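You operate a simulated robot arm through the tools that you are given. There is no shell and no other tool. Be economical: measure what you need, move in short steps, check, and stop when the job is done.

The job below is to be done with a simulated robot arm. You get a single attempt, and the scene is never put back.

## Task
Put the 110 m cone on the blue board, the 60 m cone on the green, and wind a cord.
Fine: each on peg 1; switch the cord winder on, start, wait for DONE, switch off.

It is judged by the outcome, as a careful person would: the job done as asked, and still so three seconds after it is handed in. It fails if anything else is knocked over, pushed out of place, dropped, spilled or broken.

## Robot
A 7-joint arm with a two-finger parallel gripper on a trunk, on a base that drives. Base frame: it is fixed to the floor where the robot stands at the start and does not move with it; the origin is under the middle of the robot, x ahead of it, y to its left, z up; the surface under the hand at the start is at about z = 1000. Units: mm, degrees, N and s.
Its first joint turns from -166.0 to 166.0 degrees. Places, roughly: blue mist button [300, 600, 900]; peg 1 of the blue board [300, 300, 800]; peg 1 of the green board [300, -100, 800]; power switch of the cord winder [300, -500, 900]; power switch of the damp box [300, 400, 900]. Payload 3.43 kg.
The TCP is the grasp point between the finger pads, 30 mm short of the fingertips. In the tool frame z runs along the fingers and y along their closing line. Largest opening 94 mm; finger width 28, thickness 10; the body of the gripper, 50 by 96 mm, starts 55 mm behind the TCP.
Orientation is that of the tool frame in the base frame, as a unit quaternion [x, y, z, w]. With the fingers straight down and closing along the base's y, the tool's x points along the base's -x, its y along +y and its z along -z.

## Interface
- The arm moves only by the tool servo_tool. Its argument "steps" is a list of rows, each a list of 7 numbers: the turn, a rotation vector about the tool's x, y, z in units of 90 degrees (1.0 is 90 degrees), then the shift along the tool's x, y, z in units of 300 mm (1.0 is 300 mm), then the finger opening in mm, from 0 to 94. In form: [[rx, ry, rz, x, y, z, gripper], ...]. A call has 1 to 8 rows; each row is the pose to reach, as a shift and turn from the pose commanded when the call began, along the tool's axes at that moment. A call with a number of a shift or a turn outside -1 to 1 is refused whole. Each row takes 0.2 s and may step no farther than 50 mm and 8.6 degrees from the row before; otherwise, or with a gripper value out of range, the whole call is refused. Where a pose cannot be reached the arm comes as near as it can. A force on the tool above 90 N (or 10 N above the force at the start of the call, whichever is more), or a blocked arm, ends the call early, and 0.2 s more pass. The fingers move at their own pace (about 45 mm/s each) and stop on an object; they squeeze with about 41 N. The grip force told is the motor's: it shows also when the fingers shut on nothing. Time passes only in rows, and 0.2 s behind the last, so rows that repeat a pose let the fingers close. The reply holds the time, the measured pose of the TCP, the force on the tool along the base axes, the opening and the grip force, in the units named above and with some noise, with the torque about the TCP (base axes, N m) and any sound that the robot's microphone picked up.
- Cameras (640 x 400 px; columns grow to the right, rows downward): "scene" is now at [460.2, 221.5, 1070.7]; the picture's right is [0.32, -0.95, -0.00], its down [-0.88, -0.30, -0.36] and it looks along [0.34, 0.12, -0.93] (base axes); focal length 214 px, centre (320, 200). "wrist" rides on the gripper at [76, 14, -103] in the tool frame; the picture's right is [-0.18, 0.98, 0.00], its down [-0.75, -0.14, -0.64] and it looks along [-0.63, -0.12, 0.77] (tool axes); focal length 243 px, centre (320, 200). There is no depth. A picture from a camera that has moved, and an enlarged one, comes with that camera's place and axes in the base frame and with its lens. The place of the scene camera against the robot may be out by one fixed shift of up to 25 mm in any direction.
- snapshot(camera): a new picture of that camera. No time passes.
- move_column(by): slides the trunk up (or, below 0, down) by that many mm; the arm and the scene camera ride with it, the base frame stays. It gives what a move gives, with no picture.
- base_move(legs): drives the robot by 1 to 6 legs, each [ahead, left, turn to the left] in mm, mm and degrees, along the robot's own axes; the way and the turn of a leg run together, so that a leg with both is an arc; at most 1500 mm and 180 degrees a leg. The arm and the cameras ride along, it lands a little off, and it stops where it bumps. It gives what a move gives.
- turn_head(pan, tilt): turns the head with the scene camera to pan (to the left, within 103 degrees either way) and tilt (down, from -29 to 69), counted from straight ahead of the robot. It gives what a move gives.
- enlarge(camera, box): a new picture of the part [left, top, right, bottom] of that camera's present view, enlarged. No time passes.
- finish_job(): hands the job in; it is judged then, once.

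Go step by step. Nothing tells you exact positions but the pictures and the camera data: compare them with the known pose of the tool, close in by small moves and look again before you grip or let go. The budget is 120 turns and 78 pictures, counting those below and the enlarged ones. Unless the task says otherwise, let go and move clear before handing in, and close with one line.

The tools are called after ">>>" as a command line: name --pt "numbers of a row" for each row, then --argument value for the rest, lists and objects as JSON in quotes. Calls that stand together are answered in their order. servo_tool: Moves the arm, as the interface text tells. Its arguments: {"type":"object","properties":{"steps":{"type":"array"}},"required":["steps"]} The other tools are called the same way: move_column (by) slides the trunk up or down; base_move (legs) drives the base; turn_head (pan, tilt) turns the head that bears the scene camera; snapshot (camera) takes a picture; enlarge (camera, box) takes an enlarged picture of a part of a camera's view; finish_job () hands the job in.

At the start:

```text
time_s: 0.0
tool_pos: [528.3, -264.0, 1259.0]
tcp_rot: [-0.005, 0.989, 0.146, 0.039]
ft_force: [-0.6, 0.0, -0.4]
wrist_torque: [-0.01, 0.02, 0.0]
grip_width: 93.7
gripper_force: 0.0
trunk travel left (down, up): [-205.0, 285.0]
robot x, y, heading: [-0.5, 1.3, -0.0]
head pan, tilt: [18.5, 68.8]
```

scene: 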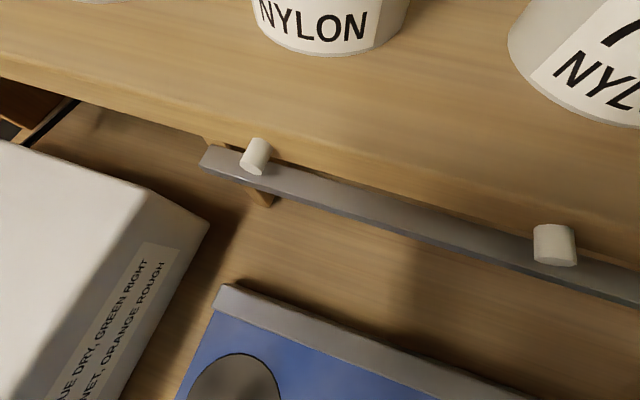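
wrist: 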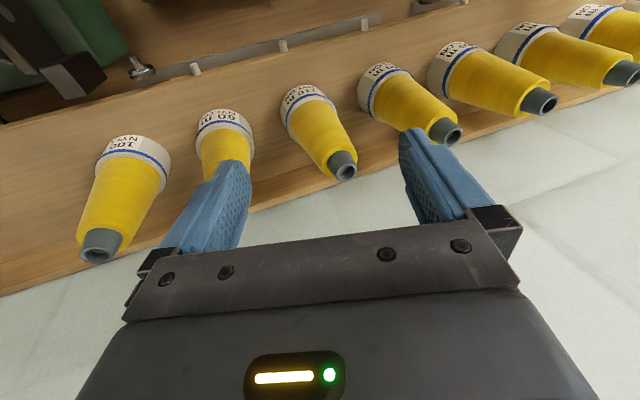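

I see a row of yellow cones on a shelf, a bar with pegs, and part of a blue board. I'll raise the head and look around first.

>>> turn_head --pan 0 --tilt 25

>>> snapshot --camera "scene"

>>> enlarge --camera "wrist" --box '[60, 0, 640, 270]'

```text
time_s: 1.1
tool_pos: [529.2, -264.7, 1258.9]
tcp_rot: [-0.006, 0.988, 0.146, 0.04]
ft_force: [-0.2, 0.4, 1.1]
wrist_torque: [-0.02, 0.01, 0.01]
grip_width: 94.2
gripper_force: 0.0
trunk travel left (down, up): [-205.0, 285.0]
robot x, y, heading: [0.5, 2.5, -0.0]
head pan, tilt: [0.0, 25.0]
```

```text
75 pictures are left
camera scene: at [499.3, 203.8, 1130.1], right [0.0, -1.0, 0.0], down [-0.42, 0.0, -0.91], along [0.91, 0.0, -0.42], focal length 214 px, centre (320, 200)
```

scene: 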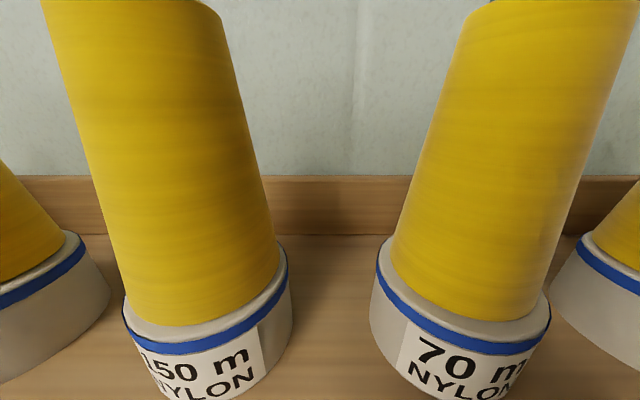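

```text
1.10 times, centred on (350, 135) of wrist
camera zoom: at [445.5, -280.9, 1355.3], right [0.16, 0.94, 0.3], down [0.71, -0.32, 0.63], along [0.69, 0.11, -0.72], focal length 268 px, centre (287, 272)
```

zoom: 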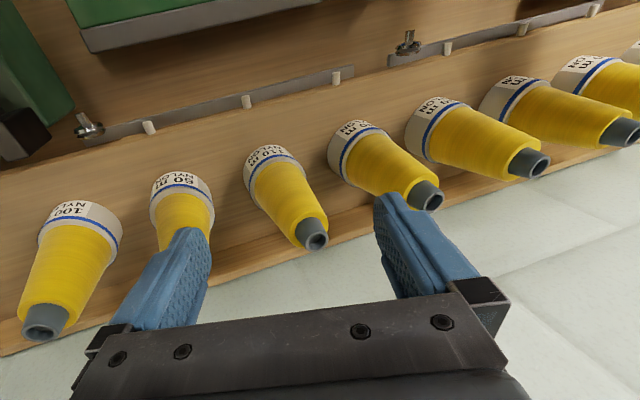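

The wrist view is inverted (right is +y): the cones read 100, 60, 110, ... from the robot's right. I'll raise the trunk and look about before driving.

>>> move_column --by 280

>>> turn_head --pan 0 --tilt 65

>>> snapshot --camera "scene"

>>> snapshot --camera "wrist"

```text
time_s: 3.9
tool_pos: [528.7, -264.0, 1538.4]
tcp_rot: [-0.005, 0.989, 0.146, 0.038]
ft_force: [0.4, -0.3, 0.3]
wrist_torque: [0.0, -0.02, -0.02]
grip_width: 93.9
gripper_force: 0.0
trunk travel left (down, up): [-485.0, 5.0]
robot x, y, heading: [-0.0, -3.3, 0.0]
head pan, tilt: [0.0, 25.0]
```

```text
time_s: 5.0
tool_pos: [528.6, -263.0, 1538.4]
tcp_rot: [-0.007, 0.989, 0.146, 0.039]
ft_force: [0.3, 0.9, 0.3]
wrist_torque: [-0.02, 0.01, 0.0]
grip_width: 93.8
gripper_force: 0.0
trunk travel left (down, up): [-485.0, 5.0]
robot x, y, heading: [-0.8, 1.3, 0.1]
head pan, tilt: [0.0, 65.0]
```

```text
73 pictures are left
camera scene: at [467.9, 203.7, 1354.6], right [0.0, -1.0, 0.0], down [-0.91, 0.0, -0.42], along [0.42, 0.0, -0.91], focal length 214 px, centre (320, 200)
```

scene: 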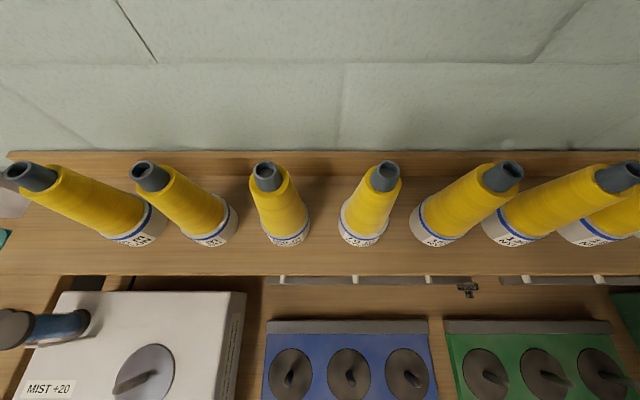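

```text
72 pictures are left
camera wrist: at [445.4, -280.9, 1635.3], right [0.16, 0.94, 0.3], down [0.71, -0.32, 0.63], along [0.69, 0.11, -0.72], focal length 243 px, centre (320, 200)
```

wrist: 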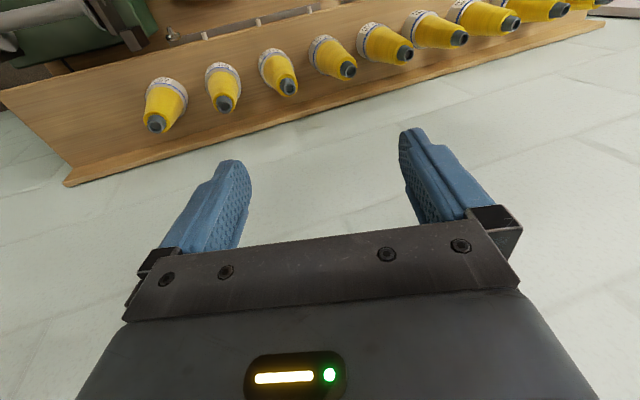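

The boards sit in front of the shelf, with peg bars near the shelf edge. I'll back off a bit for an overview.

>>> base_move --legs '[[-350, 0, 0]]'

>>> turn_head --pan 0 --tilt 55

>>> snapshot --camera "scene"

>>> snapshot --camera "wrist"

```text
time_s: 7.3
tool_pos: [167.2, -267.8, 1540.0]
tcp_rot: [-0.001, 0.989, 0.146, 0.039]
ft_force: [-0.5, 0.3, 0.4]
wrist_torque: [0.03, 0.02, 0.0]
grip_width: 94.3
gripper_force: 0.1
trunk travel left (down, up): [-485.0, 5.0]
robot x, y, heading: [-359.1, 2.9, -0.4]
head pan, tilt: [0.0, 65.0]
```

```text
time_s: 8.0
tool_pos: [167.8, -267.8, 1537.8]
tcp_rot: [-0.001, 0.989, 0.146, 0.039]
ft_force: [-0.5, 0.7, 0.1]
wrist_torque: [0.0, 0.02, -0.03]
grip_width: 94.2
gripper_force: 0.1
trunk travel left (down, up): [-485.0, 5.0]
robot x, y, heading: [-362.2, 5.3, -0.3]
head pan, tilt: [0.0, 55.0]
```

```text
71 pictures are left
camera scene: at [122.5, 201.0, 1366.1], right [-0.01, -1.0, 0.0], down [-0.82, 0.01, -0.57], along [0.57, 0.0, -0.82], focal length 214 px, centre (320, 200)
```

scene: 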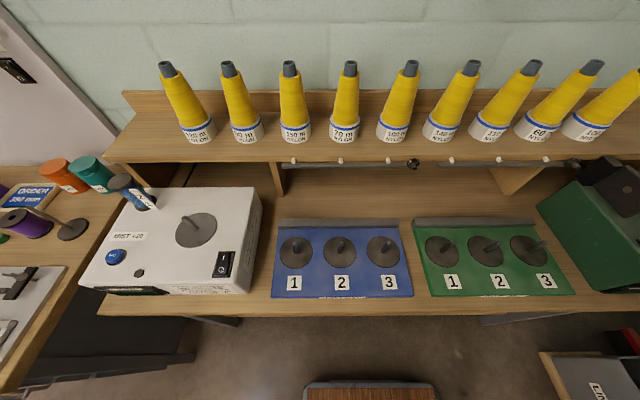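

```text
70 pictures are left
camera wrist: at [84.6, -283.4, 1635.1], right [0.17, 0.94, 0.3], down [0.7, -0.33, 0.63], along [0.69, 0.1, -0.72], focal length 243 px, centre (320, 200)
```

wrist: 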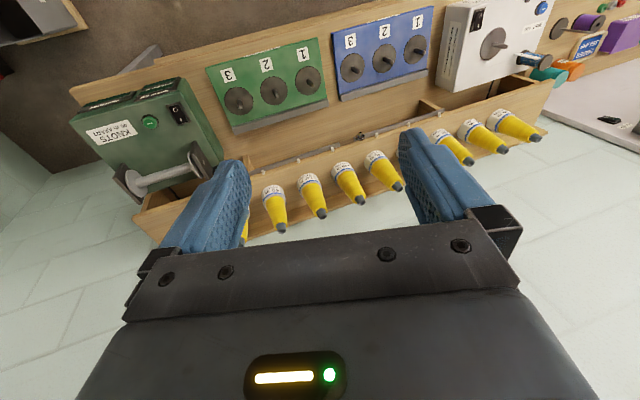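

Now the layout is clear: boards with three pegs each, the damp box to the left, a green winder to the right. I'll read the labels.

>>> enlarge --camera "scene" --box '[270, 50, 640, 190]'

>>> enlarge --camera "scene" --box '[260, 200, 600, 320]'

>>> enlarge --camera "wrist" --box '[60, 40, 260, 220]'

>>> enlarge --camera "scene" --box '[0, 150, 270, 310]'

>>> turn_head --pan -45 --tilt 50

>>> snapshot --camera "scene"

```text
1.73 times, centred on (455, 120) of scene
camera zoom: at [122.5, 201.0, 1366.1], right [-0.01, -1.0, 0.0], down [-0.82, 0.01, -0.57], along [0.57, 0.0, -0.82], focal length 371 px, centre (86, 338)
```

zoom: 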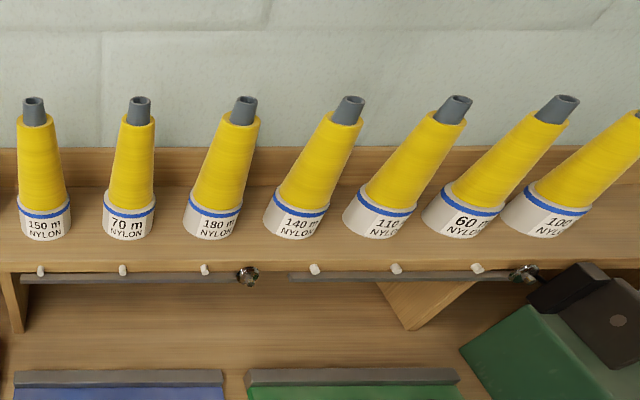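

```text
1.88 times, centred on (430, 260) of scene
camera zoom: at [122.5, 201.0, 1366.1], right [-0.01, -1.0, 0.0], down [-0.82, 0.01, -0.57], along [0.57, 0.0, -0.82], focal length 404 px, centre (113, 87)
```

zoom: 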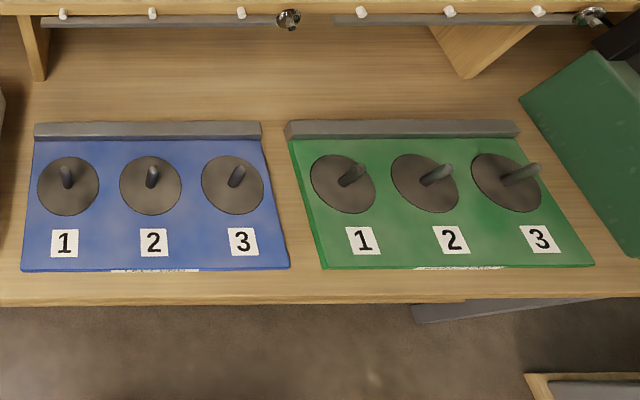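

```text
2.22 times, centred on (160, 130) of wrist
camera zoom: at [84.6, -283.4, 1635.1], right [0.17, 0.94, 0.3], down [0.7, -0.33, 0.63], along [0.69, 0.1, -0.72], focal length 539 px, centre (676, 356)
```

zoom: 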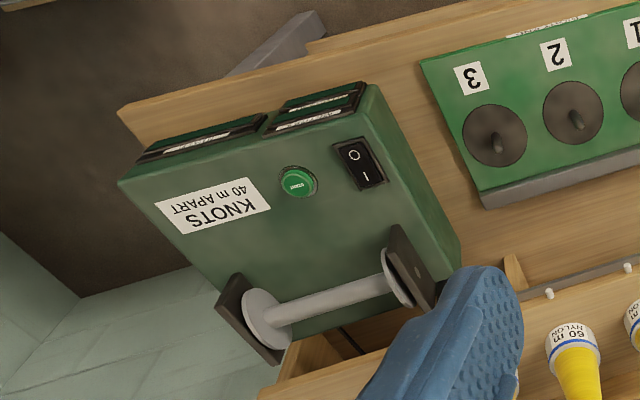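

```text
2.37 times, centred on (135, 230) of scene
camera zoom: at [122.5, 201.0, 1366.1], right [-0.01, -1.0, 0.0], down [-0.82, 0.01, -0.57], along [0.57, 0.0, -0.82], focal length 508 px, centre (758, 129)
```

zoom: 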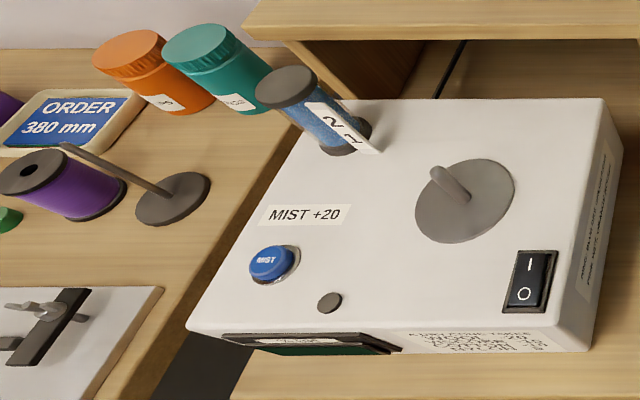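

```text
time_s: 9.2
tool_pos: [168.4, -267.0, 1539.5]
tcp_rot: [-0.002, 0.989, 0.145, 0.039]
ft_force: [1.0, -0.3, 0.0]
wrist_torque: [-0.01, -0.01, 0.01]
grip_width: 93.8
gripper_force: 0.1
trunk travel left (down, up): [-485.0, 5.0]
robot x, y, heading: [-358.1, 4.4, -0.4]
head pan, tilt: [-45.0, 50.0]
```

```text
65 pictures are left
camera scene: at [104.5, 146.8, 1372.7], right [-0.71, -0.7, 0.0], down [-0.54, 0.55, -0.64], along [0.45, -0.46, -0.77], focal length 214 px, centre (320, 200)
```

scene: 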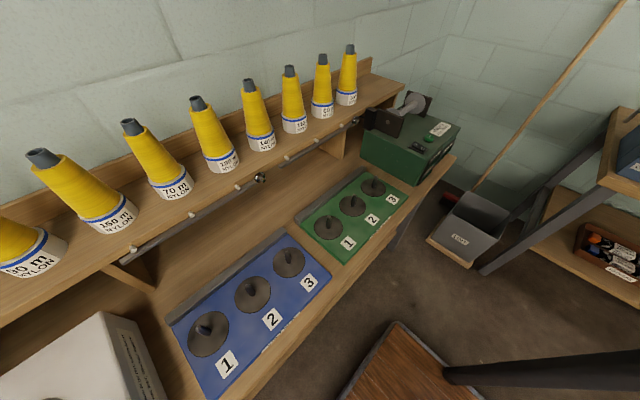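

110 m cone tip triangulates to about (600, -217, 1154); the 60 m cone is next to the right. I'll stand at about (-280, -100), from where everything is in reach, and set the tool upright.

>>> base_move --legs '[[80, -105, 0]]'

>>> servo_tool --pt "0.062 0.0166 0.002 0 0 0 94" --pt "0.124 0.033 0.004 0 0 0 94" --pt "0.1867 0.0498 0.0064 0 0 0 94" --pt "0.1867 0.0498 0.0064 0 0 0 94"

>>> snapshot --camera "wrist"

```text
time_s: 10.4
tool_pos: [245.6, -370.3, 1538.9]
tcp_rot: [-0.002, 0.989, 0.146, 0.039]
ft_force: [-0.3, 0.8, -0.6]
wrist_torque: [0.02, 0.01, -0.01]
grip_width: 94.1
gripper_force: 0.1
trunk travel left (down, up): [-485.0, 5.0]
robot x, y, heading: [-281.1, -100.2, -0.3]
head pan, tilt: [-45.0, 50.0]
```

```text
time_s: 11.3
tool_pos: [245.2, -391.2, 1505.5]
tcp_rot: [-0.007, 0.997, 0.08, 0.021]
ft_force: [0.3, -0.2, -0.3]
wrist_torque: [-0.02, -0.01, 0.02]
grip_width: 93.8
gripper_force: 0.1
trunk travel left (down, up): [-485.0, 5.0]
robot x, y, heading: [-280.2, -103.5, -0.5]
head pan, tilt: [-45.0, 50.0]
stopped in row 4: the arm was blocked; the commanded pose is now the measured one
```

```text
64 pictures are left
camera wrist: at [165.8, -394.1, 1606.3], right [0.17, 0.97, 0.16], down [0.73, -0.23, 0.64], along [0.66, 0.01, -0.75], focal length 243 px, centre (320, 200)
```

wrist: 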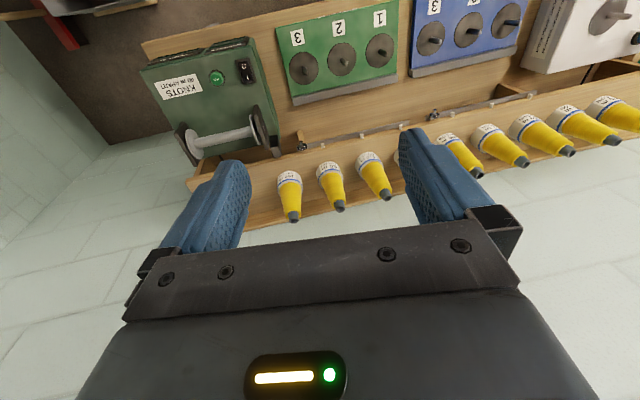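

The arm was blocked while folded in tightly; I'll extend it towards the cones and finish the uprighting there.

>>> servo_tool --pt "0 0 0 -0.13 0.06 0.0 94" --pt "0 0 0 -0.26 0.12 0.05 94" --pt "0 0 0 -0.39 0.18 0.1 94" --pt "0 0 0 -0.52 0.24 0.15 94" --pt "0 0 0 -0.65 0.3 0.2 94" --pt "0 0 0 -0.78 0.36 0.25 94" --pt "0.051 0.013 0.004 -0.84 0.4 0.3 94" --pt "0.102 0.027 0.009 -0.84 0.4 0.3 94"

>>> snapshot --camera "wrist"

```text
time_s: 13.1
tool_pos: [496.5, -253.8, 1447.9]
tcp_rot: [0.0, 1.0, -0.002, -0.001]
ft_force: [-0.5, -0.5, 0.0]
wrist_torque: [0.05, 0.0, 0.04]
grip_width: 93.8
gripper_force: 0.0
trunk travel left (down, up): [-485.0, 5.0]
robot x, y, heading: [-282.1, -101.7, -0.5]
head pan, tilt: [-45.0, 50.0]
```

```text
63 pictures are left
camera wrist: at [422.3, -240.6, 1550.1], right [0.18, 0.98, 0.0], down [0.75, -0.14, 0.64], along [0.63, -0.12, -0.77], focal length 243 px, centre (320, 200)
```

wrist: 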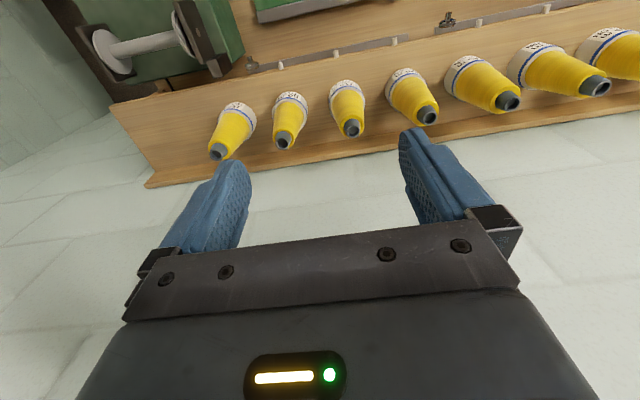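

110 m cone tip is at about (607, -220), the 60 m at (606, -342). I'll go to just above the 110 m cone and look again.

>>> servo_tool --pt "0 0 0 -0.073 0.022 0.11 94" --pt "0 0 0 -0.146 0.044 0.22 94" --pt "0 0 0 -0.219 0.066 0.33 94" --pt "0 0 0 -0.292 0.088 0.44 94" --pt "0 0 0 -0.365 0.11 0.56 94" --pt "0 0 0 -0.365 0.11 0.56 94"

>>> snapshot --camera "wrist"

>>> turn_head --pan -20 --tilt 40

>>> snapshot --camera "scene"

```text
time_s: 14.5
tool_pos: [608.7, -225.0, 1279.4]
tcp_rot: [0.0, 1.0, -0.001, 0.0]
ft_force: [-0.2, -0.2, -0.7]
wrist_torque: [-0.01, 0.01, 0.0]
grip_width: 94.2
gripper_force: 0.1
trunk travel left (down, up): [-485.0, 5.0]
robot x, y, heading: [-281.7, -107.9, -0.5]
head pan, tilt: [-45.0, 50.0]
```

```text
62 pictures are left
camera wrist: at [533.8, -210.9, 1382.9], right [0.18, 0.98, 0.0], down [0.75, -0.14, 0.64], along [0.63, -0.12, -0.77], focal length 243 px, centre (320, 200)
```

wrist: 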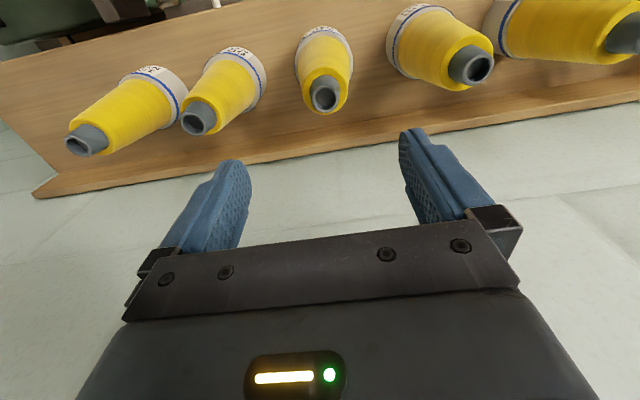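

```text
time_s: 15.4
tool_pos: [608.6, -224.6, 1281.2]
tcp_rot: [0.0, 1.0, -0.002, 0.0]
ft_force: [0.2, 0.5, 0.5]
wrist_torque: [0.0, 0.0, 0.02]
grip_width: 93.8
gripper_force: 0.0
trunk travel left (down, up): [-485.0, 5.0]
robot x, y, heading: [-277.6, -103.4, -0.2]
head pan, tilt: [-20.0, 40.0]
```

```text
61 pictures are left
camera scene: at [208.2, 67.7, 1386.8], right [-0.35, -0.94, 0.0], down [-0.6, 0.23, -0.77], along [0.72, -0.27, -0.64], focal length 214 px, centre (320, 200)
```

scene: 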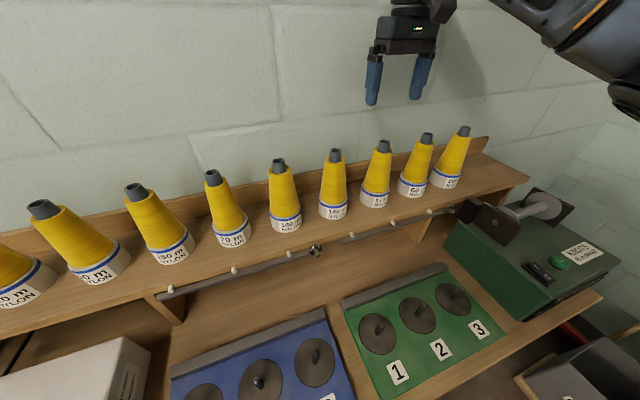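

>>> enlarge --camera "wrist" --box '[50, 0, 450, 170]'

>>> enlarge --camera "scene" --box '[310, 110, 490, 230]'

```text
1.60 times, centred on (250, 85) of wrist
camera zoom: at [533.5, -211.0, 1383.4], right [0.18, 0.98, 0.0], down [0.75, -0.14, 0.64], along [0.63, -0.12, -0.77], focal length 388 px, centre (432, 384)
```

zoom: 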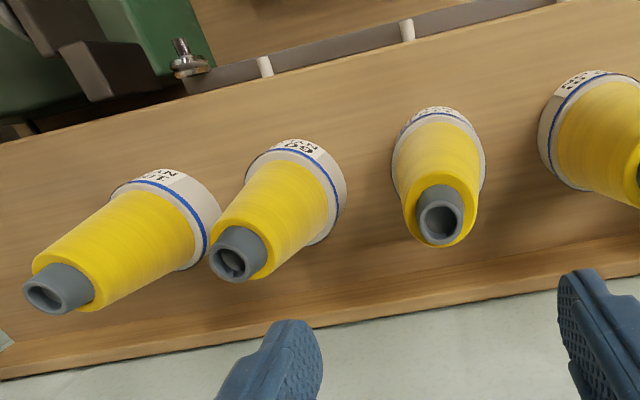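

```text
3.33 times, centred on (400, 170) of scene
camera zoom: at [208.2, 67.7, 1386.8], right [-0.35, -0.94, 0.0], down [-0.6, 0.23, -0.77], along [0.72, -0.27, -0.64], focal length 715 px, centre (53, 300)
```

zoom: 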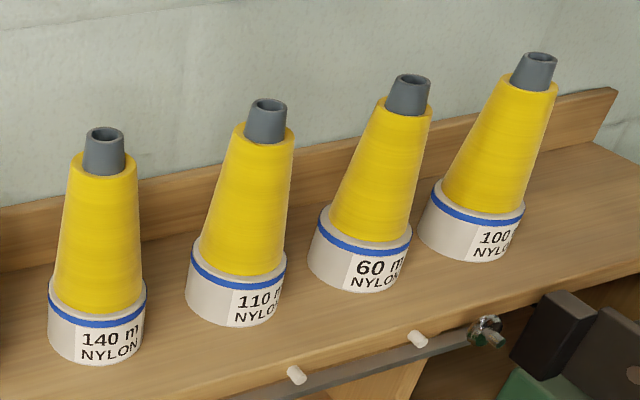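

Labels confirmed. I'll descend part way over the 110 m cone, aligned on (603, -221).

>>> servo_tool --pt "0 0 0 0.018 0.012 0.13 94" --pt "0 0 0 0.018 0.012 0.26 94" --pt "0 0 0 0.018 0.012 0.3 94" --pt "0 0 0 0.018 0.012 0.3 94"

>>> snapshot --camera "wrist"

>>> enlarge --camera "scene" --box '[300, 50, 500, 230]'

```text
time_s: 16.4
tool_pos: [604.3, -218.5, 1189.2]
tcp_rot: [-0.001, 1.0, -0.002, 0.0]
ft_force: [0.2, -0.3, -1.1]
wrist_torque: [0.02, 0.03, 0.03]
grip_width: 93.9
gripper_force: 0.2
trunk travel left (down, up): [-485.0, 5.0]
robot x, y, heading: [-278.1, -102.9, -0.5]
head pan, tilt: [-20.0, 40.0]
```

```text
58 pictures are left
camera wrist: at [529.1, -204.5, 1292.8], right [0.18, 0.98, 0.0], down [0.75, -0.14, 0.64], along [0.63, -0.12, -0.77], focal length 243 px, centre (320, 200)
```

wrist: 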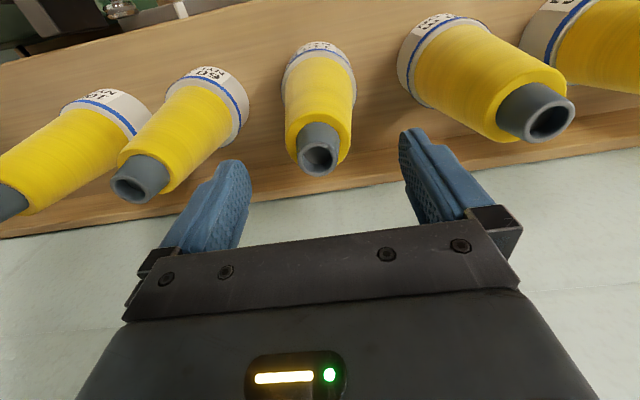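

```text
2.22 times, centred on (400, 140) of scene
camera zoom: at [208.3, 67.7, 1386.8], right [-0.35, -0.94, 0.0], down [-0.6, 0.22, -0.77], along [0.72, -0.27, -0.64], focal length 477 px, centre (142, 333)
```

zoom: 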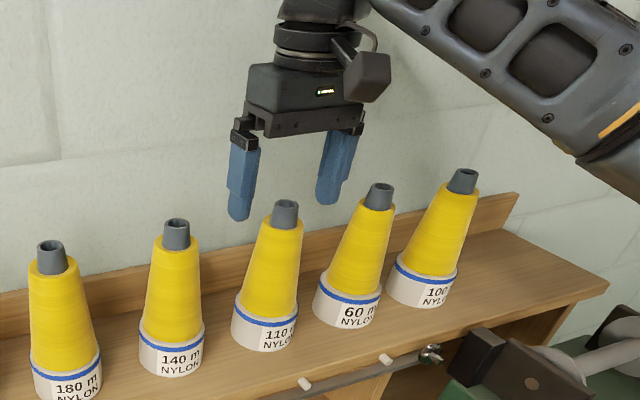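

The tip is centred between the fingers. Descending to about z 1118 and checking.

>>> servo_tool --pt "0 0 0 0 -0.002 0.08 94" --pt "0 0 0 0 -0.002 0.16 94" --pt "0 0 0 0 -0.002 0.237 94" --pt "0 0 0 0 -0.002 0.237 94"

>>> snapshot --camera "wrist"

>>> enlarge --camera "scene" --box '[300, 50, 500, 230]'

```text
time_s: 17.4
tool_pos: [603.9, -219.0, 1118.3]
tcp_rot: [0.0, 1.0, -0.002, 0.001]
ft_force: [0.5, -0.1, 0.1]
wrist_torque: [0.02, 0.02, -0.03]
grip_width: 94.1
gripper_force: 0.1
trunk travel left (down, up): [-485.0, 5.0]
robot x, y, heading: [-281.4, -101.7, -0.5]
head pan, tilt: [-20.0, 40.0]
```

```text
56 pictures are left
camera wrist: at [527.9, -205.4, 1220.9], right [0.18, 0.98, 0.0], down [0.75, -0.14, 0.64], along [0.63, -0.12, -0.77], focal length 243 px, centre (320, 200)
```

wrist: 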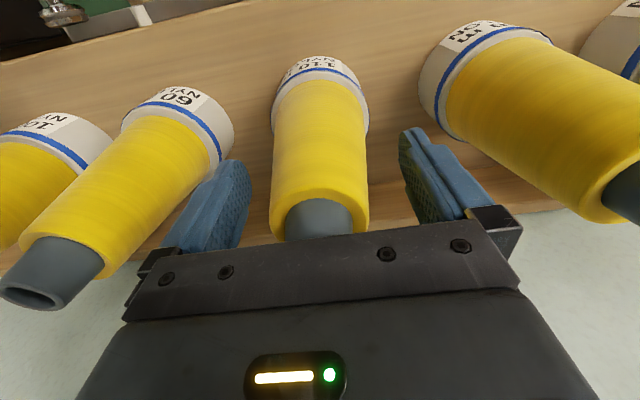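

```text
2.22 times, centred on (400, 140) of scene
camera zoom: at [208.3, 67.7, 1386.8], right [-0.35, -0.94, 0.0], down [-0.6, 0.22, -0.77], along [0.72, -0.27, -0.64], focal length 477 px, centre (142, 333)
```

zoom: 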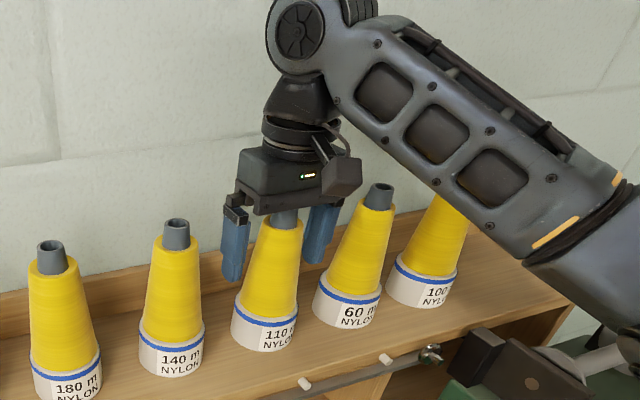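

Fingers straddle the cone with room on both sides. Closing.

>>> servo_tool --pt "0 0 0 0 0 0 60" --pt "0 0 0 0 0 0 30" --pt "0 0 0 0 0 0 10" --pt "0 0 0 0 0 0 10" --pt "0 0 0 0 0 0 10"

```text
time_s: 18.6
tool_pos: [602.8, -218.2, 1118.3]
tcp_rot: [-0.001, 1.0, -0.001, 0.0]
ft_force: [-0.3, 0.4, 1.5]
wrist_torque: [0.05, -0.01, 0.02]
grip_width: 61.3
gripper_force: 41.0
trunk travel left (down, up): [-485.0, 5.0]
robot x, y, heading: [-282.3, -102.1, -0.7]
head pan, tilt: [-20.0, 40.0]
```

>>> servo_tool --pt "0 0 0 0 0 -0.03 10" --pt "0 0 0 0 0 -0.08 10" --pt "0 0 0 0 0 -0.16 10" --pt "0 0 0 0 0 -0.16 10"

>>> snapshot --camera "wrist"

>>> enlarge --camera "scene" --box '[300, 50, 500, 230]'

```text
time_s: 19.6
tool_pos: [602.7, -218.1, 1165.3]
tcp_rot: [0.0, 1.0, -0.001, -0.002]
ft_force: [0.4, -0.2, -2.8]
wrist_torque: [-0.01, -0.01, -0.04]
grip_width: 61.4
gripper_force: 41.2
trunk travel left (down, up): [-485.0, 5.0]
robot x, y, heading: [-279.1, -102.3, -0.6]
head pan, tilt: [-20.0, 40.0]
```

```text
54 pictures are left
camera wrist: at [528.1, -204.6, 1268.5], right [0.18, 0.98, 0.0], down [0.75, -0.14, 0.64], along [0.63, -0.12, -0.77], focal length 243 px, centre (320, 200)
```

wrist: 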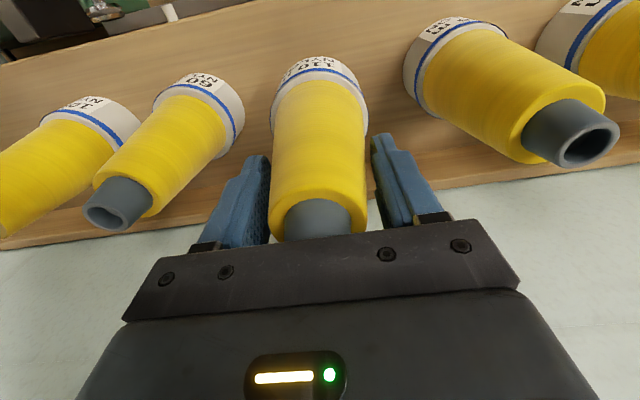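

```text
2.22 times, centred on (400, 140) of scene
camera zoom: at [208.2, 67.7, 1386.8], right [-0.35, -0.94, 0.0], down [-0.6, 0.22, -0.77], along [0.72, -0.27, -0.64], focal length 477 px, centre (142, 333)
```

zoom: 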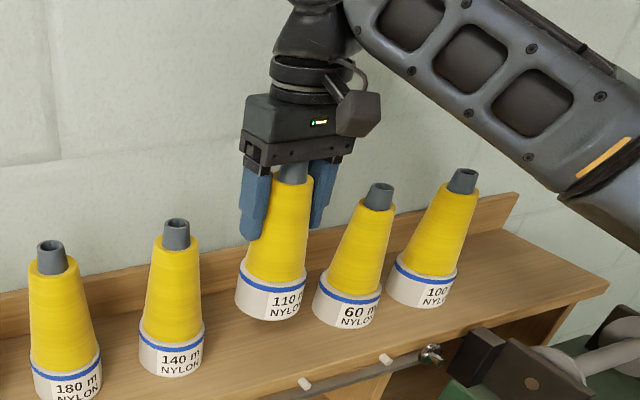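

The 110 m cone is held well (about 3 N). I'll bring it back off the shelf, then over near the blue board for a look at peg 1.

>>> servo_tool --pt "0 0 0 0.0 0 -0.08 10" --pt "0 0 0 0.13 0 -0.08 10" --pt "0 0 0 0.27 0 -0.08 10" --pt "0 0 0 0.41 0 -0.08 10" --pt "0 0 0 0.55 0 -0.08 10" --pt "0 0 0 0.69 0.05 -0.08 10" --pt "0 0 0 0.82 0.12 -0.08 10" --pt "0 0 0 0.92 0.22 -0.08 10"

>>> servo_tool --pt "0 0 0 0 0.15 0 10" --pt "0 0 0 0 0.3 0 10" --pt "0 0 0 0 0.45 0 10" --pt "0 0 0 0 0.6 0 10" --pt "0 0 0 0 0.75 0 10" --pt "0 0 0 0 0.9 0 10" --pt "0 0 0 0 1.0 0 10" --pt "0 0 0 0 1.0 0 10"

>>> snapshot --camera "wrist"

```text
time_s: 21.4
tool_pos: [326.6, -154.5, 1187.6]
tcp_rot: [0.001, 1.0, -0.002, -0.001]
ft_force: [-0.4, -0.6, -2.8]
wrist_torque: [0.05, -0.02, -0.02]
grip_width: 61.1
gripper_force: 40.8
trunk travel left (down, up): [-485.0, 5.0]
robot x, y, heading: [-281.7, -103.8, -0.5]
head pan, tilt: [-20.0, 40.0]
```

```text
time_s: 23.2
tool_pos: [327.5, 147.8, 1188.1]
tcp_rot: [0.0, 1.0, -0.002, 0.0]
ft_force: [-0.5, -0.7, -2.5]
wrist_torque: [-0.01, 0.01, -0.02]
grip_width: 61.0
gripper_force: 41.3
trunk travel left (down, up): [-485.0, 5.0]
robot x, y, heading: [-282.7, -102.2, -0.3]
head pan, tilt: [-20.0, 40.0]
```

```text
52 pictures are left
camera wrist: at [252.7, 162.5, 1292.5], right [0.18, 0.98, 0.0], down [0.75, -0.14, 0.64], along [0.63, -0.12, -0.77], focal length 243 px, centre (320, 200)
```

wrist: 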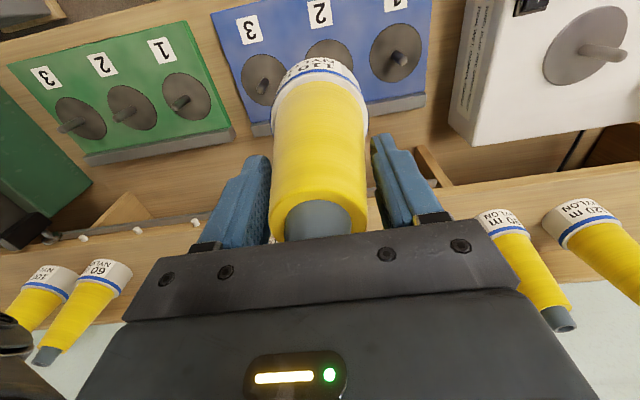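

>>> enlarge --camera "wrist" --box '[340, 10, 460, 90]'

>>> enlarge --camera "wrist" --box '[130, 50, 250, 130]'

```text
5.00 times, centred on (400, 50) of wrist
camera zoom: at [252.7, 162.5, 1292.5], right [0.18, 0.98, 0.0], down [0.75, -0.14, 0.64], along [0.63, -0.12, -0.77], focal length 1213 px, centre (-80, 950)
```

zoom: 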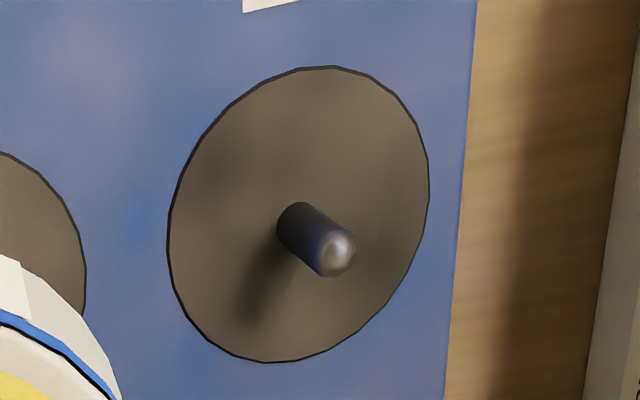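

```text
5.00 times, centred on (190, 90) of wrist
camera zoom: at [252.7, 162.5, 1292.5], right [0.18, 0.98, 0.0], down [0.75, -0.14, 0.64], along [0.63, -0.12, -0.77], focal length 1213 px, centre (970, 750)
```

zoom: 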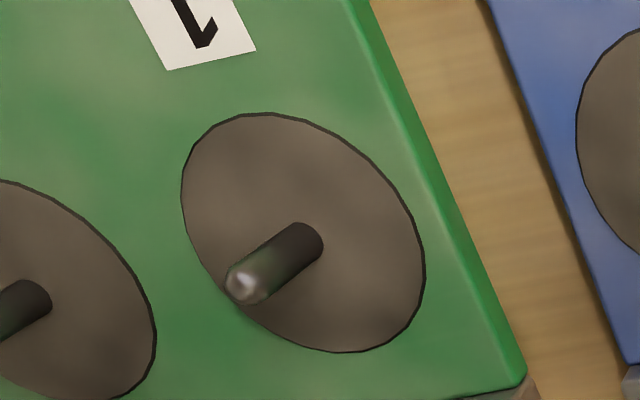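

Blue peg 1 comes out near (355, 280), green peg 1 near (357, -125). I'll go lower beside the blue peg for a second bearing.

>>> servo_tool --pt "0 0 0 -0.023 0.035 0.107 10" --pt "0 0 0 -0.046 0.07 0.213 10" --pt "0 0 0 -0.069 0.105 0.32 10" --pt "0 0 0 -0.092 0.13 0.427 10" --pt "0 0 0 -0.092 0.13 0.427 10"

>>> snapshot --camera "wrist"

>>> turn_head --pan 10 --tilt 55

>>> snapshot --camera "scene"

```text
time_s: 24.4
tool_pos: [356.3, 187.7, 1059.7]
tcp_rot: [0.0, 1.0, -0.002, 0.001]
ft_force: [-0.2, -0.2, -2.3]
wrist_torque: [0.02, 0.0, 0.0]
grip_width: 60.8
gripper_force: 41.2
trunk travel left (down, up): [-485.0, 5.0]
robot x, y, heading: [-279.2, -99.2, -0.6]
head pan, tilt: [-20.0, 40.0]
```

```text
49 pictures are left
camera wrist: at [280.0, 200.6, 1162.9], right [0.18, 0.98, 0.0], down [0.75, -0.14, 0.64], along [0.63, -0.12, -0.77], focal length 243 px, centre (320, 200)
```

wrist: 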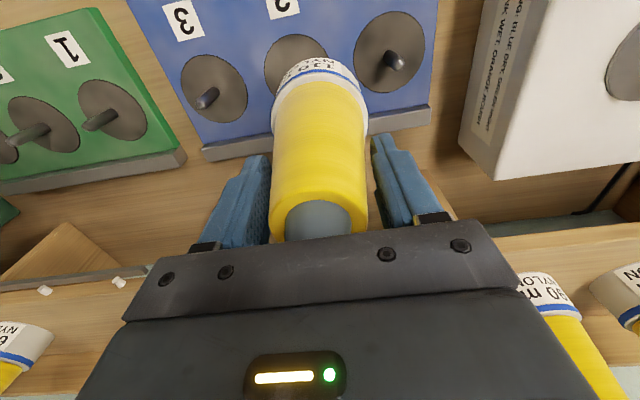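

```text
time_s: 25.3
tool_pos: [355.8, 186.6, 1060.1]
tcp_rot: [0.0, 1.0, -0.002, 0.0]
ft_force: [0.5, 0.8, -2.2]
wrist_torque: [-0.02, 0.0, 0.02]
grip_width: 61.2
gripper_force: 41.0
trunk travel left (down, up): [-485.0, 5.0]
robot x, y, heading: [-280.3, -101.6, -0.9]
head pan, tilt: [10.0, 55.0]
```

```text
48 pictures are left
camera scene: at [199.7, 109.4, 1366.1], right [0.17, -0.99, 0.0], down [-0.81, -0.14, -0.57], along [0.57, 0.09, -0.82], focal length 214 px, centre (320, 200)
```

scene: 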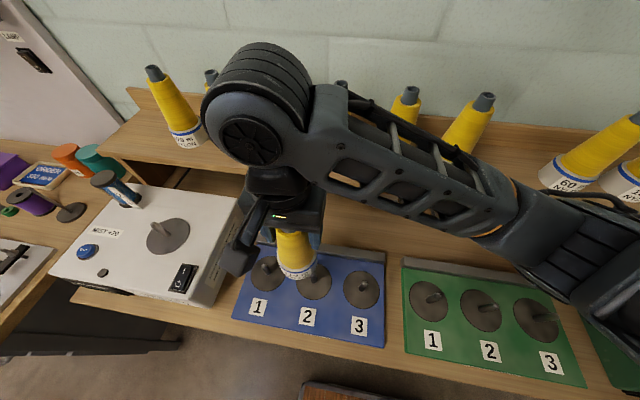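

>>> enlarge --camera "wrist" --box '[340, 10, 460, 90]'

```text
5.00 times, centred on (400, 50) of wrist
camera zoom: at [279.9, 200.5, 1163.3], right [0.18, 0.98, 0.0], down [0.75, -0.14, 0.64], along [0.63, -0.12, -0.77], focal length 1213 px, centre (-80, 950)
```

zoom: 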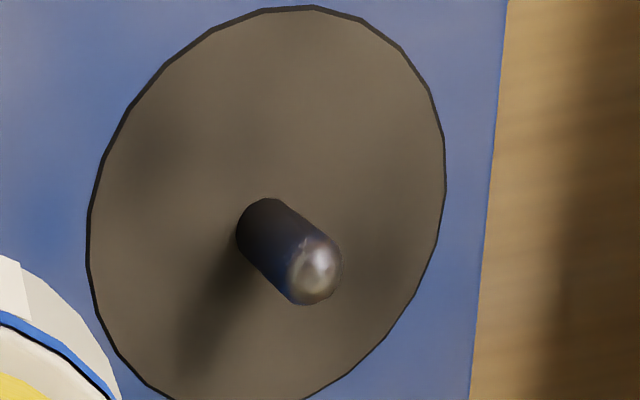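

Both bearings agree with the blue peg at about (353.5, 277.5), tip near z 853. The cone axis is ~2-3 mm ahead of the TCP, so I'll go to (351.5, 277.5) just above the peg tip.

>>> servo_tool --pt "0 0 0 0.004 0.1 0 10" --pt "0 0 0 0.008 0.2 0 10" --pt "0 0 0 0.014 0.301 0 10" --pt "0 0 0 0.014 0.301 0.12 10" --pt "0 0 0 0.014 0.301 0.22 10" --pt "0 0 0 0.014 0.301 0.22 10"

>>> snapshot --camera "wrist"

>>> enlarge --camera "scene" --box '[200, 180, 380, 300]'

```text
time_s: 26.7
tool_pos: [351.5, 276.4, 992.9]
tcp_rot: [-0.001, 1.0, -0.003, 0.0]
ft_force: [-0.6, 0.0, -1.8]
wrist_torque: [0.0, 0.0, 0.01]
grip_width: 61.0
gripper_force: 41.0
trunk travel left (down, up): [-485.0, 5.0]
robot x, y, heading: [-280.5, -105.1, -0.3]
head pan, tilt: [10.0, 55.0]
```

```text
46 pictures are left
camera wrist: at [275.5, 290.3, 1096.3], right [0.18, 0.98, 0.0], down [0.75, -0.14, 0.64], along [0.63, -0.12, -0.77], focal length 243 px, centre (320, 200)
```

wrist: 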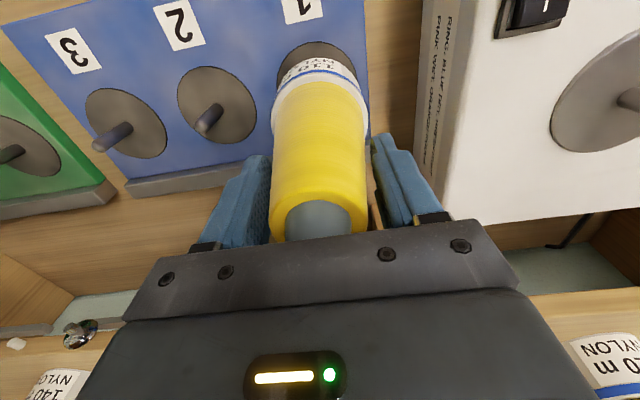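

```text
3.33 times, centred on (290, 240) of scene
camera zoom: at [199.7, 109.6, 1366.1], right [0.17, -0.99, 0.0], down [-0.81, -0.14, -0.57], along [0.57, 0.1, -0.82], focal length 715 px, centre (420, 67)
```

zoom: 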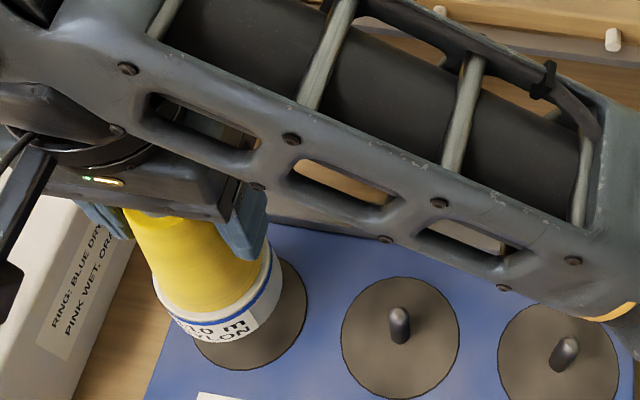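

Cone is concentric with the disc. Descending gently onto the peg, watching force.

>>> servo_tool --pt "0 0 0 0 0.002 0.035 10" --pt "0 0 0 0 0.002 0.07 10" --pt "0 0 0 0 0.002 0.1 10" --pt "0 0 0 0 0.002 0.1 10"

>>> servo_tool --pt "0 0 0 0 0 0.017 10" --pt "0 0 0 0 0 0.033 10" --pt "0 0 0 0 0 0.033 10"

```text
time_s: 27.7
tool_pos: [349.6, 276.0, 962.5]
tcp_rot: [0.001, 1.0, -0.002, 0.0]
ft_force: [-1.2, 0.3, -1.8]
wrist_torque: [0.0, -0.01, 0.01]
grip_width: 61.1
gripper_force: 40.9
trunk travel left (down, up): [-485.0, 5.0]
robot x, y, heading: [-278.2, -105.9, -0.2]
head pan, tilt: [10.0, 55.0]
```

```text
time_s: 28.5
tool_pos: [350.6, 275.7, 952.7]
tcp_rot: [0.0, 1.0, -0.002, 0.0]
ft_force: [0.4, -0.1, -2.9]
wrist_torque: [-0.02, -0.02, -0.02]
grip_width: 60.9
gripper_force: 41.2
trunk travel left (down, up): [-485.0, 5.0]
robot x, y, heading: [-281.8, -108.1, -0.6]
head pan, tilt: [10.0, 55.0]
```

>>> servo_tool --pt "0 0 0 -0.003 0.004 0.03 10" --pt "0 0 0 -0.003 0.004 0.06 10" --pt "0 0 0 -0.003 0.004 0.06 10"

>>> enlarge --camera "scene" --box '[200, 180, 380, 300]'

>>> snapshot --camera "wrist"

```text
time_s: 29.3
tool_pos: [350.1, 276.6, 935.1]
tcp_rot: [0.0, 1.0, -0.001, 0.0]
ft_force: [-3.2, 0.6, 2.5]
wrist_torque: [-0.11, 0.3, -0.09]
grip_width: 61.1
gripper_force: 41.2
trunk travel left (down, up): [-485.0, 5.0]
robot x, y, heading: [-279.6, -103.7, -0.3]
head pan, tilt: [10.0, 55.0]
```

```text
3.33 times, centred on (290, 240) of scene
camera zoom: at [199.5, 109.5, 1366.3], right [0.17, -0.99, 0.0], down [-0.81, -0.14, -0.57], along [0.57, 0.1, -0.82], focal length 715 px, centre (420, 67)
```

zoom: 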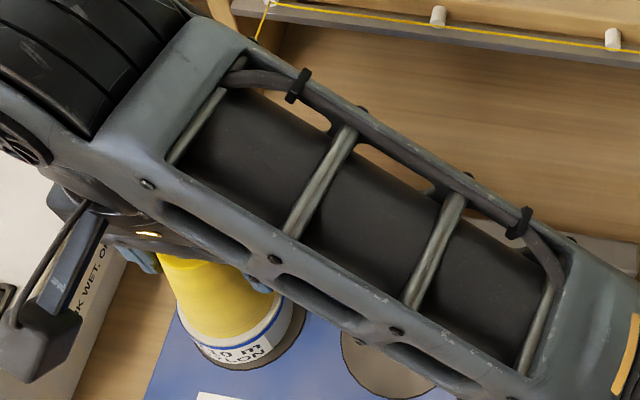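

```text
43 pictures are left
camera wrist: at [274.9, 290.8, 1039.1], right [0.18, 0.98, 0.0], down [0.75, -0.14, 0.64], along [0.63, -0.12, -0.77], focal length 243 px, centre (320, 200)
```

wrist: 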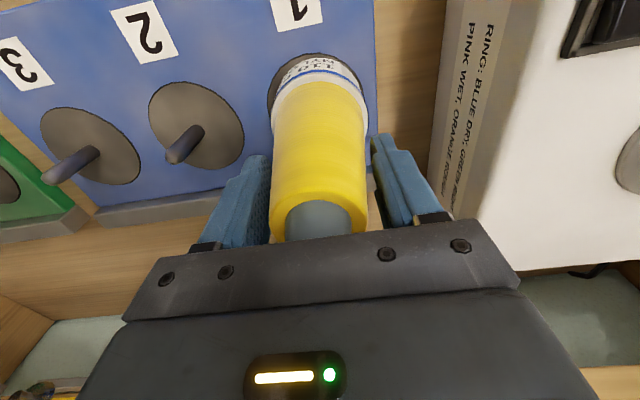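

The yarn has already threaded itself through the guide; there's a slight side load. I'll ease 2 mm back in x and y and continue down.

>>> servo_tool --pt "0 0 0 0.007 -0.006 0 10" --pt "0 0 0 0.007 -0.006 0.017 10" --pt "0 0 0 0.007 -0.006 0.017 10"

```text
time_s: 30.1
tool_pos: [349.1, 275.4, 935.3]
tcp_rot: [0.001, 1.0, 0.001, 0.002]
ft_force: [-6.0, -7.1, 65.8]
wrist_torque: [-0.43, 0.43, -0.27]
grip_width: 61.7
gripper_force: 40.7
trunk travel left (down, up): [-485.0, 5.0]
robot x, y, heading: [-276.2, -100.5, -0.6]
head pan, tilt: [10.0, 55.0]
```

Firm stop at z 935: the cone is on the disc. I'll relieve the push, then open.

>>> servo_tool --pt "0 0 0 0 0 -0.013 10" --pt "0 0 0 0 0 -0.013 10"

>>> servo_tool --pt "0 0 0 0 0 0 94" --pt "0 0 0 0 0 0 94" --pt "0 0 0 0 0 0 94"

>>> snapshot --camera "wrist"

```text
time_s: 30.7
tool_pos: [348.4, 275.4, 935.1]
tcp_rot: [0.001, 1.0, -0.001, 0.001]
ft_force: [5.5, -2.1, 31.9]
wrist_torque: [0.56, -1.32, -0.26]
grip_width: 61.4
gripper_force: 41.0
trunk travel left (down, up): [-485.0, 5.0]
robot x, y, heading: [-281.0, -105.6, -0.7]
head pan, tilt: [10.0, 55.0]
```

```text
time_s: 31.5
tool_pos: [348.0, 276.0, 934.6]
tcp_rot: [0.001, 1.0, -0.002, 0.0]
ft_force: [2.6, -4.2, 26.9]
wrist_torque: [0.27, 0.16, 0.03]
grip_width: 94.1
gripper_force: 0.1
trunk travel left (down, up): [-485.0, 5.0]
robot x, y, heading: [-279.6, -104.5, -0.6]
head pan, tilt: [10.0, 55.0]
```

```text
42 pictures are left
camera wrist: at [273.2, 289.5, 1038.2], right [0.18, 0.98, 0.0], down [0.75, -0.14, 0.64], along [0.63, -0.12, -0.77], focal length 243 px, centre (320, 200)
```

wrist: 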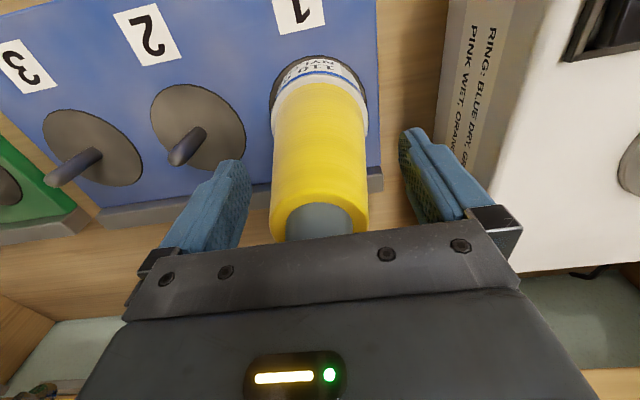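

There's still an upward push with the fingers open, likely the palm on the cone tip. I'll back straight up and look at how the cone sits.

>>> servo_tool --pt "0 0 0 0 0 -0.05 94" --pt "0 0 0 0 0 -0.15 94" --pt "0 0 0 0 0 -0.3 94" --pt "0 0 0 0 0 -0.43 94" --pt "0 0 0 0 0 -0.43 94"

>>> snapshot --camera "wrist"

>>> snapshot --camera "scene"

```text
time_s: 32.7
tool_pos: [348.5, 274.6, 1063.3]
tcp_rot: [-0.001, 1.0, -0.002, 0.0]
ft_force: [-0.1, 0.0, 0.3]
wrist_torque: [0.01, 0.0, 0.02]
grip_width: 94.0
gripper_force: 0.2
trunk travel left (down, up): [-485.0, 5.0]
robot x, y, heading: [-277.7, -103.9, -0.4]
head pan, tilt: [10.0, 55.0]
```

```text
41 pictures are left
camera wrist: at [273.3, 288.2, 1167.6], right [0.18, 0.98, 0.0], down [0.75, -0.14, 0.64], along [0.63, -0.12, -0.77], focal length 243 px, centre (320, 200)
```

wrist: 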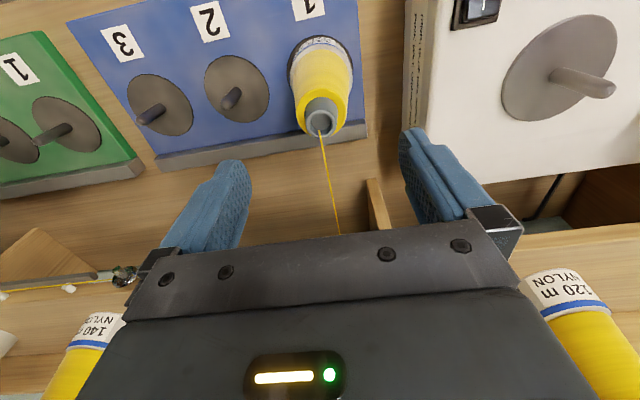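

```text
40 pictures are left
camera scene: at [199.6, 109.4, 1366.1], right [0.17, -0.99, 0.0], down [-0.81, -0.14, -0.57], along [0.57, 0.1, -0.82], focal length 214 px, centre (320, 200)
```

scene: 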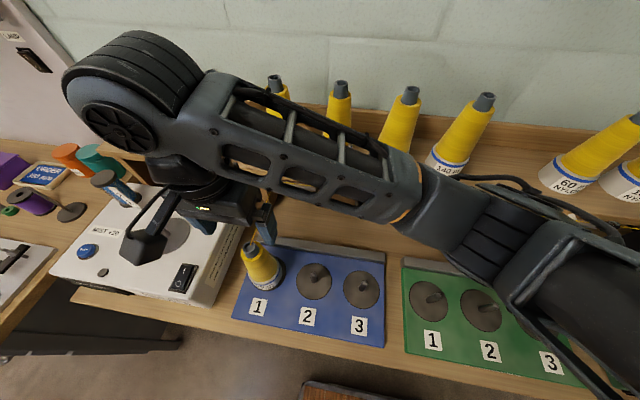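

>>> enlarge --camera "wrist" --box '[240, 10, 400, 150]'

>>> enlarge --camera "scene" --box '[210, 220, 330, 320]'

```text
2.86 times, centred on (320, 80) of wrist
camera zoom: at [273.3, 288.2, 1167.6], right [0.18, 0.98, 0.0], down [0.75, -0.14, 0.64], along [0.63, -0.12, -0.77], focal length 693 px, centre (320, 543)
```

zoom: 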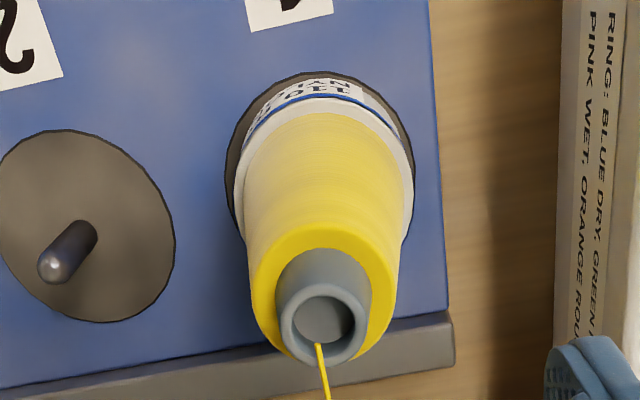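

```text
4.00 times, centred on (270, 270) of scene
camera zoom: at [199.6, 109.4, 1366.1], right [0.17, -0.99, 0.0], down [-0.81, -0.14, -0.57], along [0.57, 0.1, -0.82], focal length 858 px, centre (520, -80)
```

zoom: 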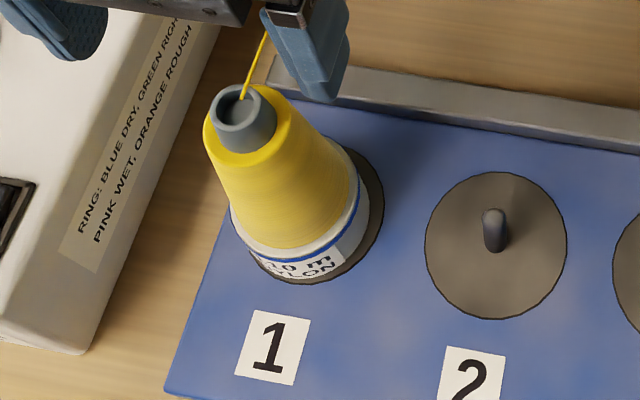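

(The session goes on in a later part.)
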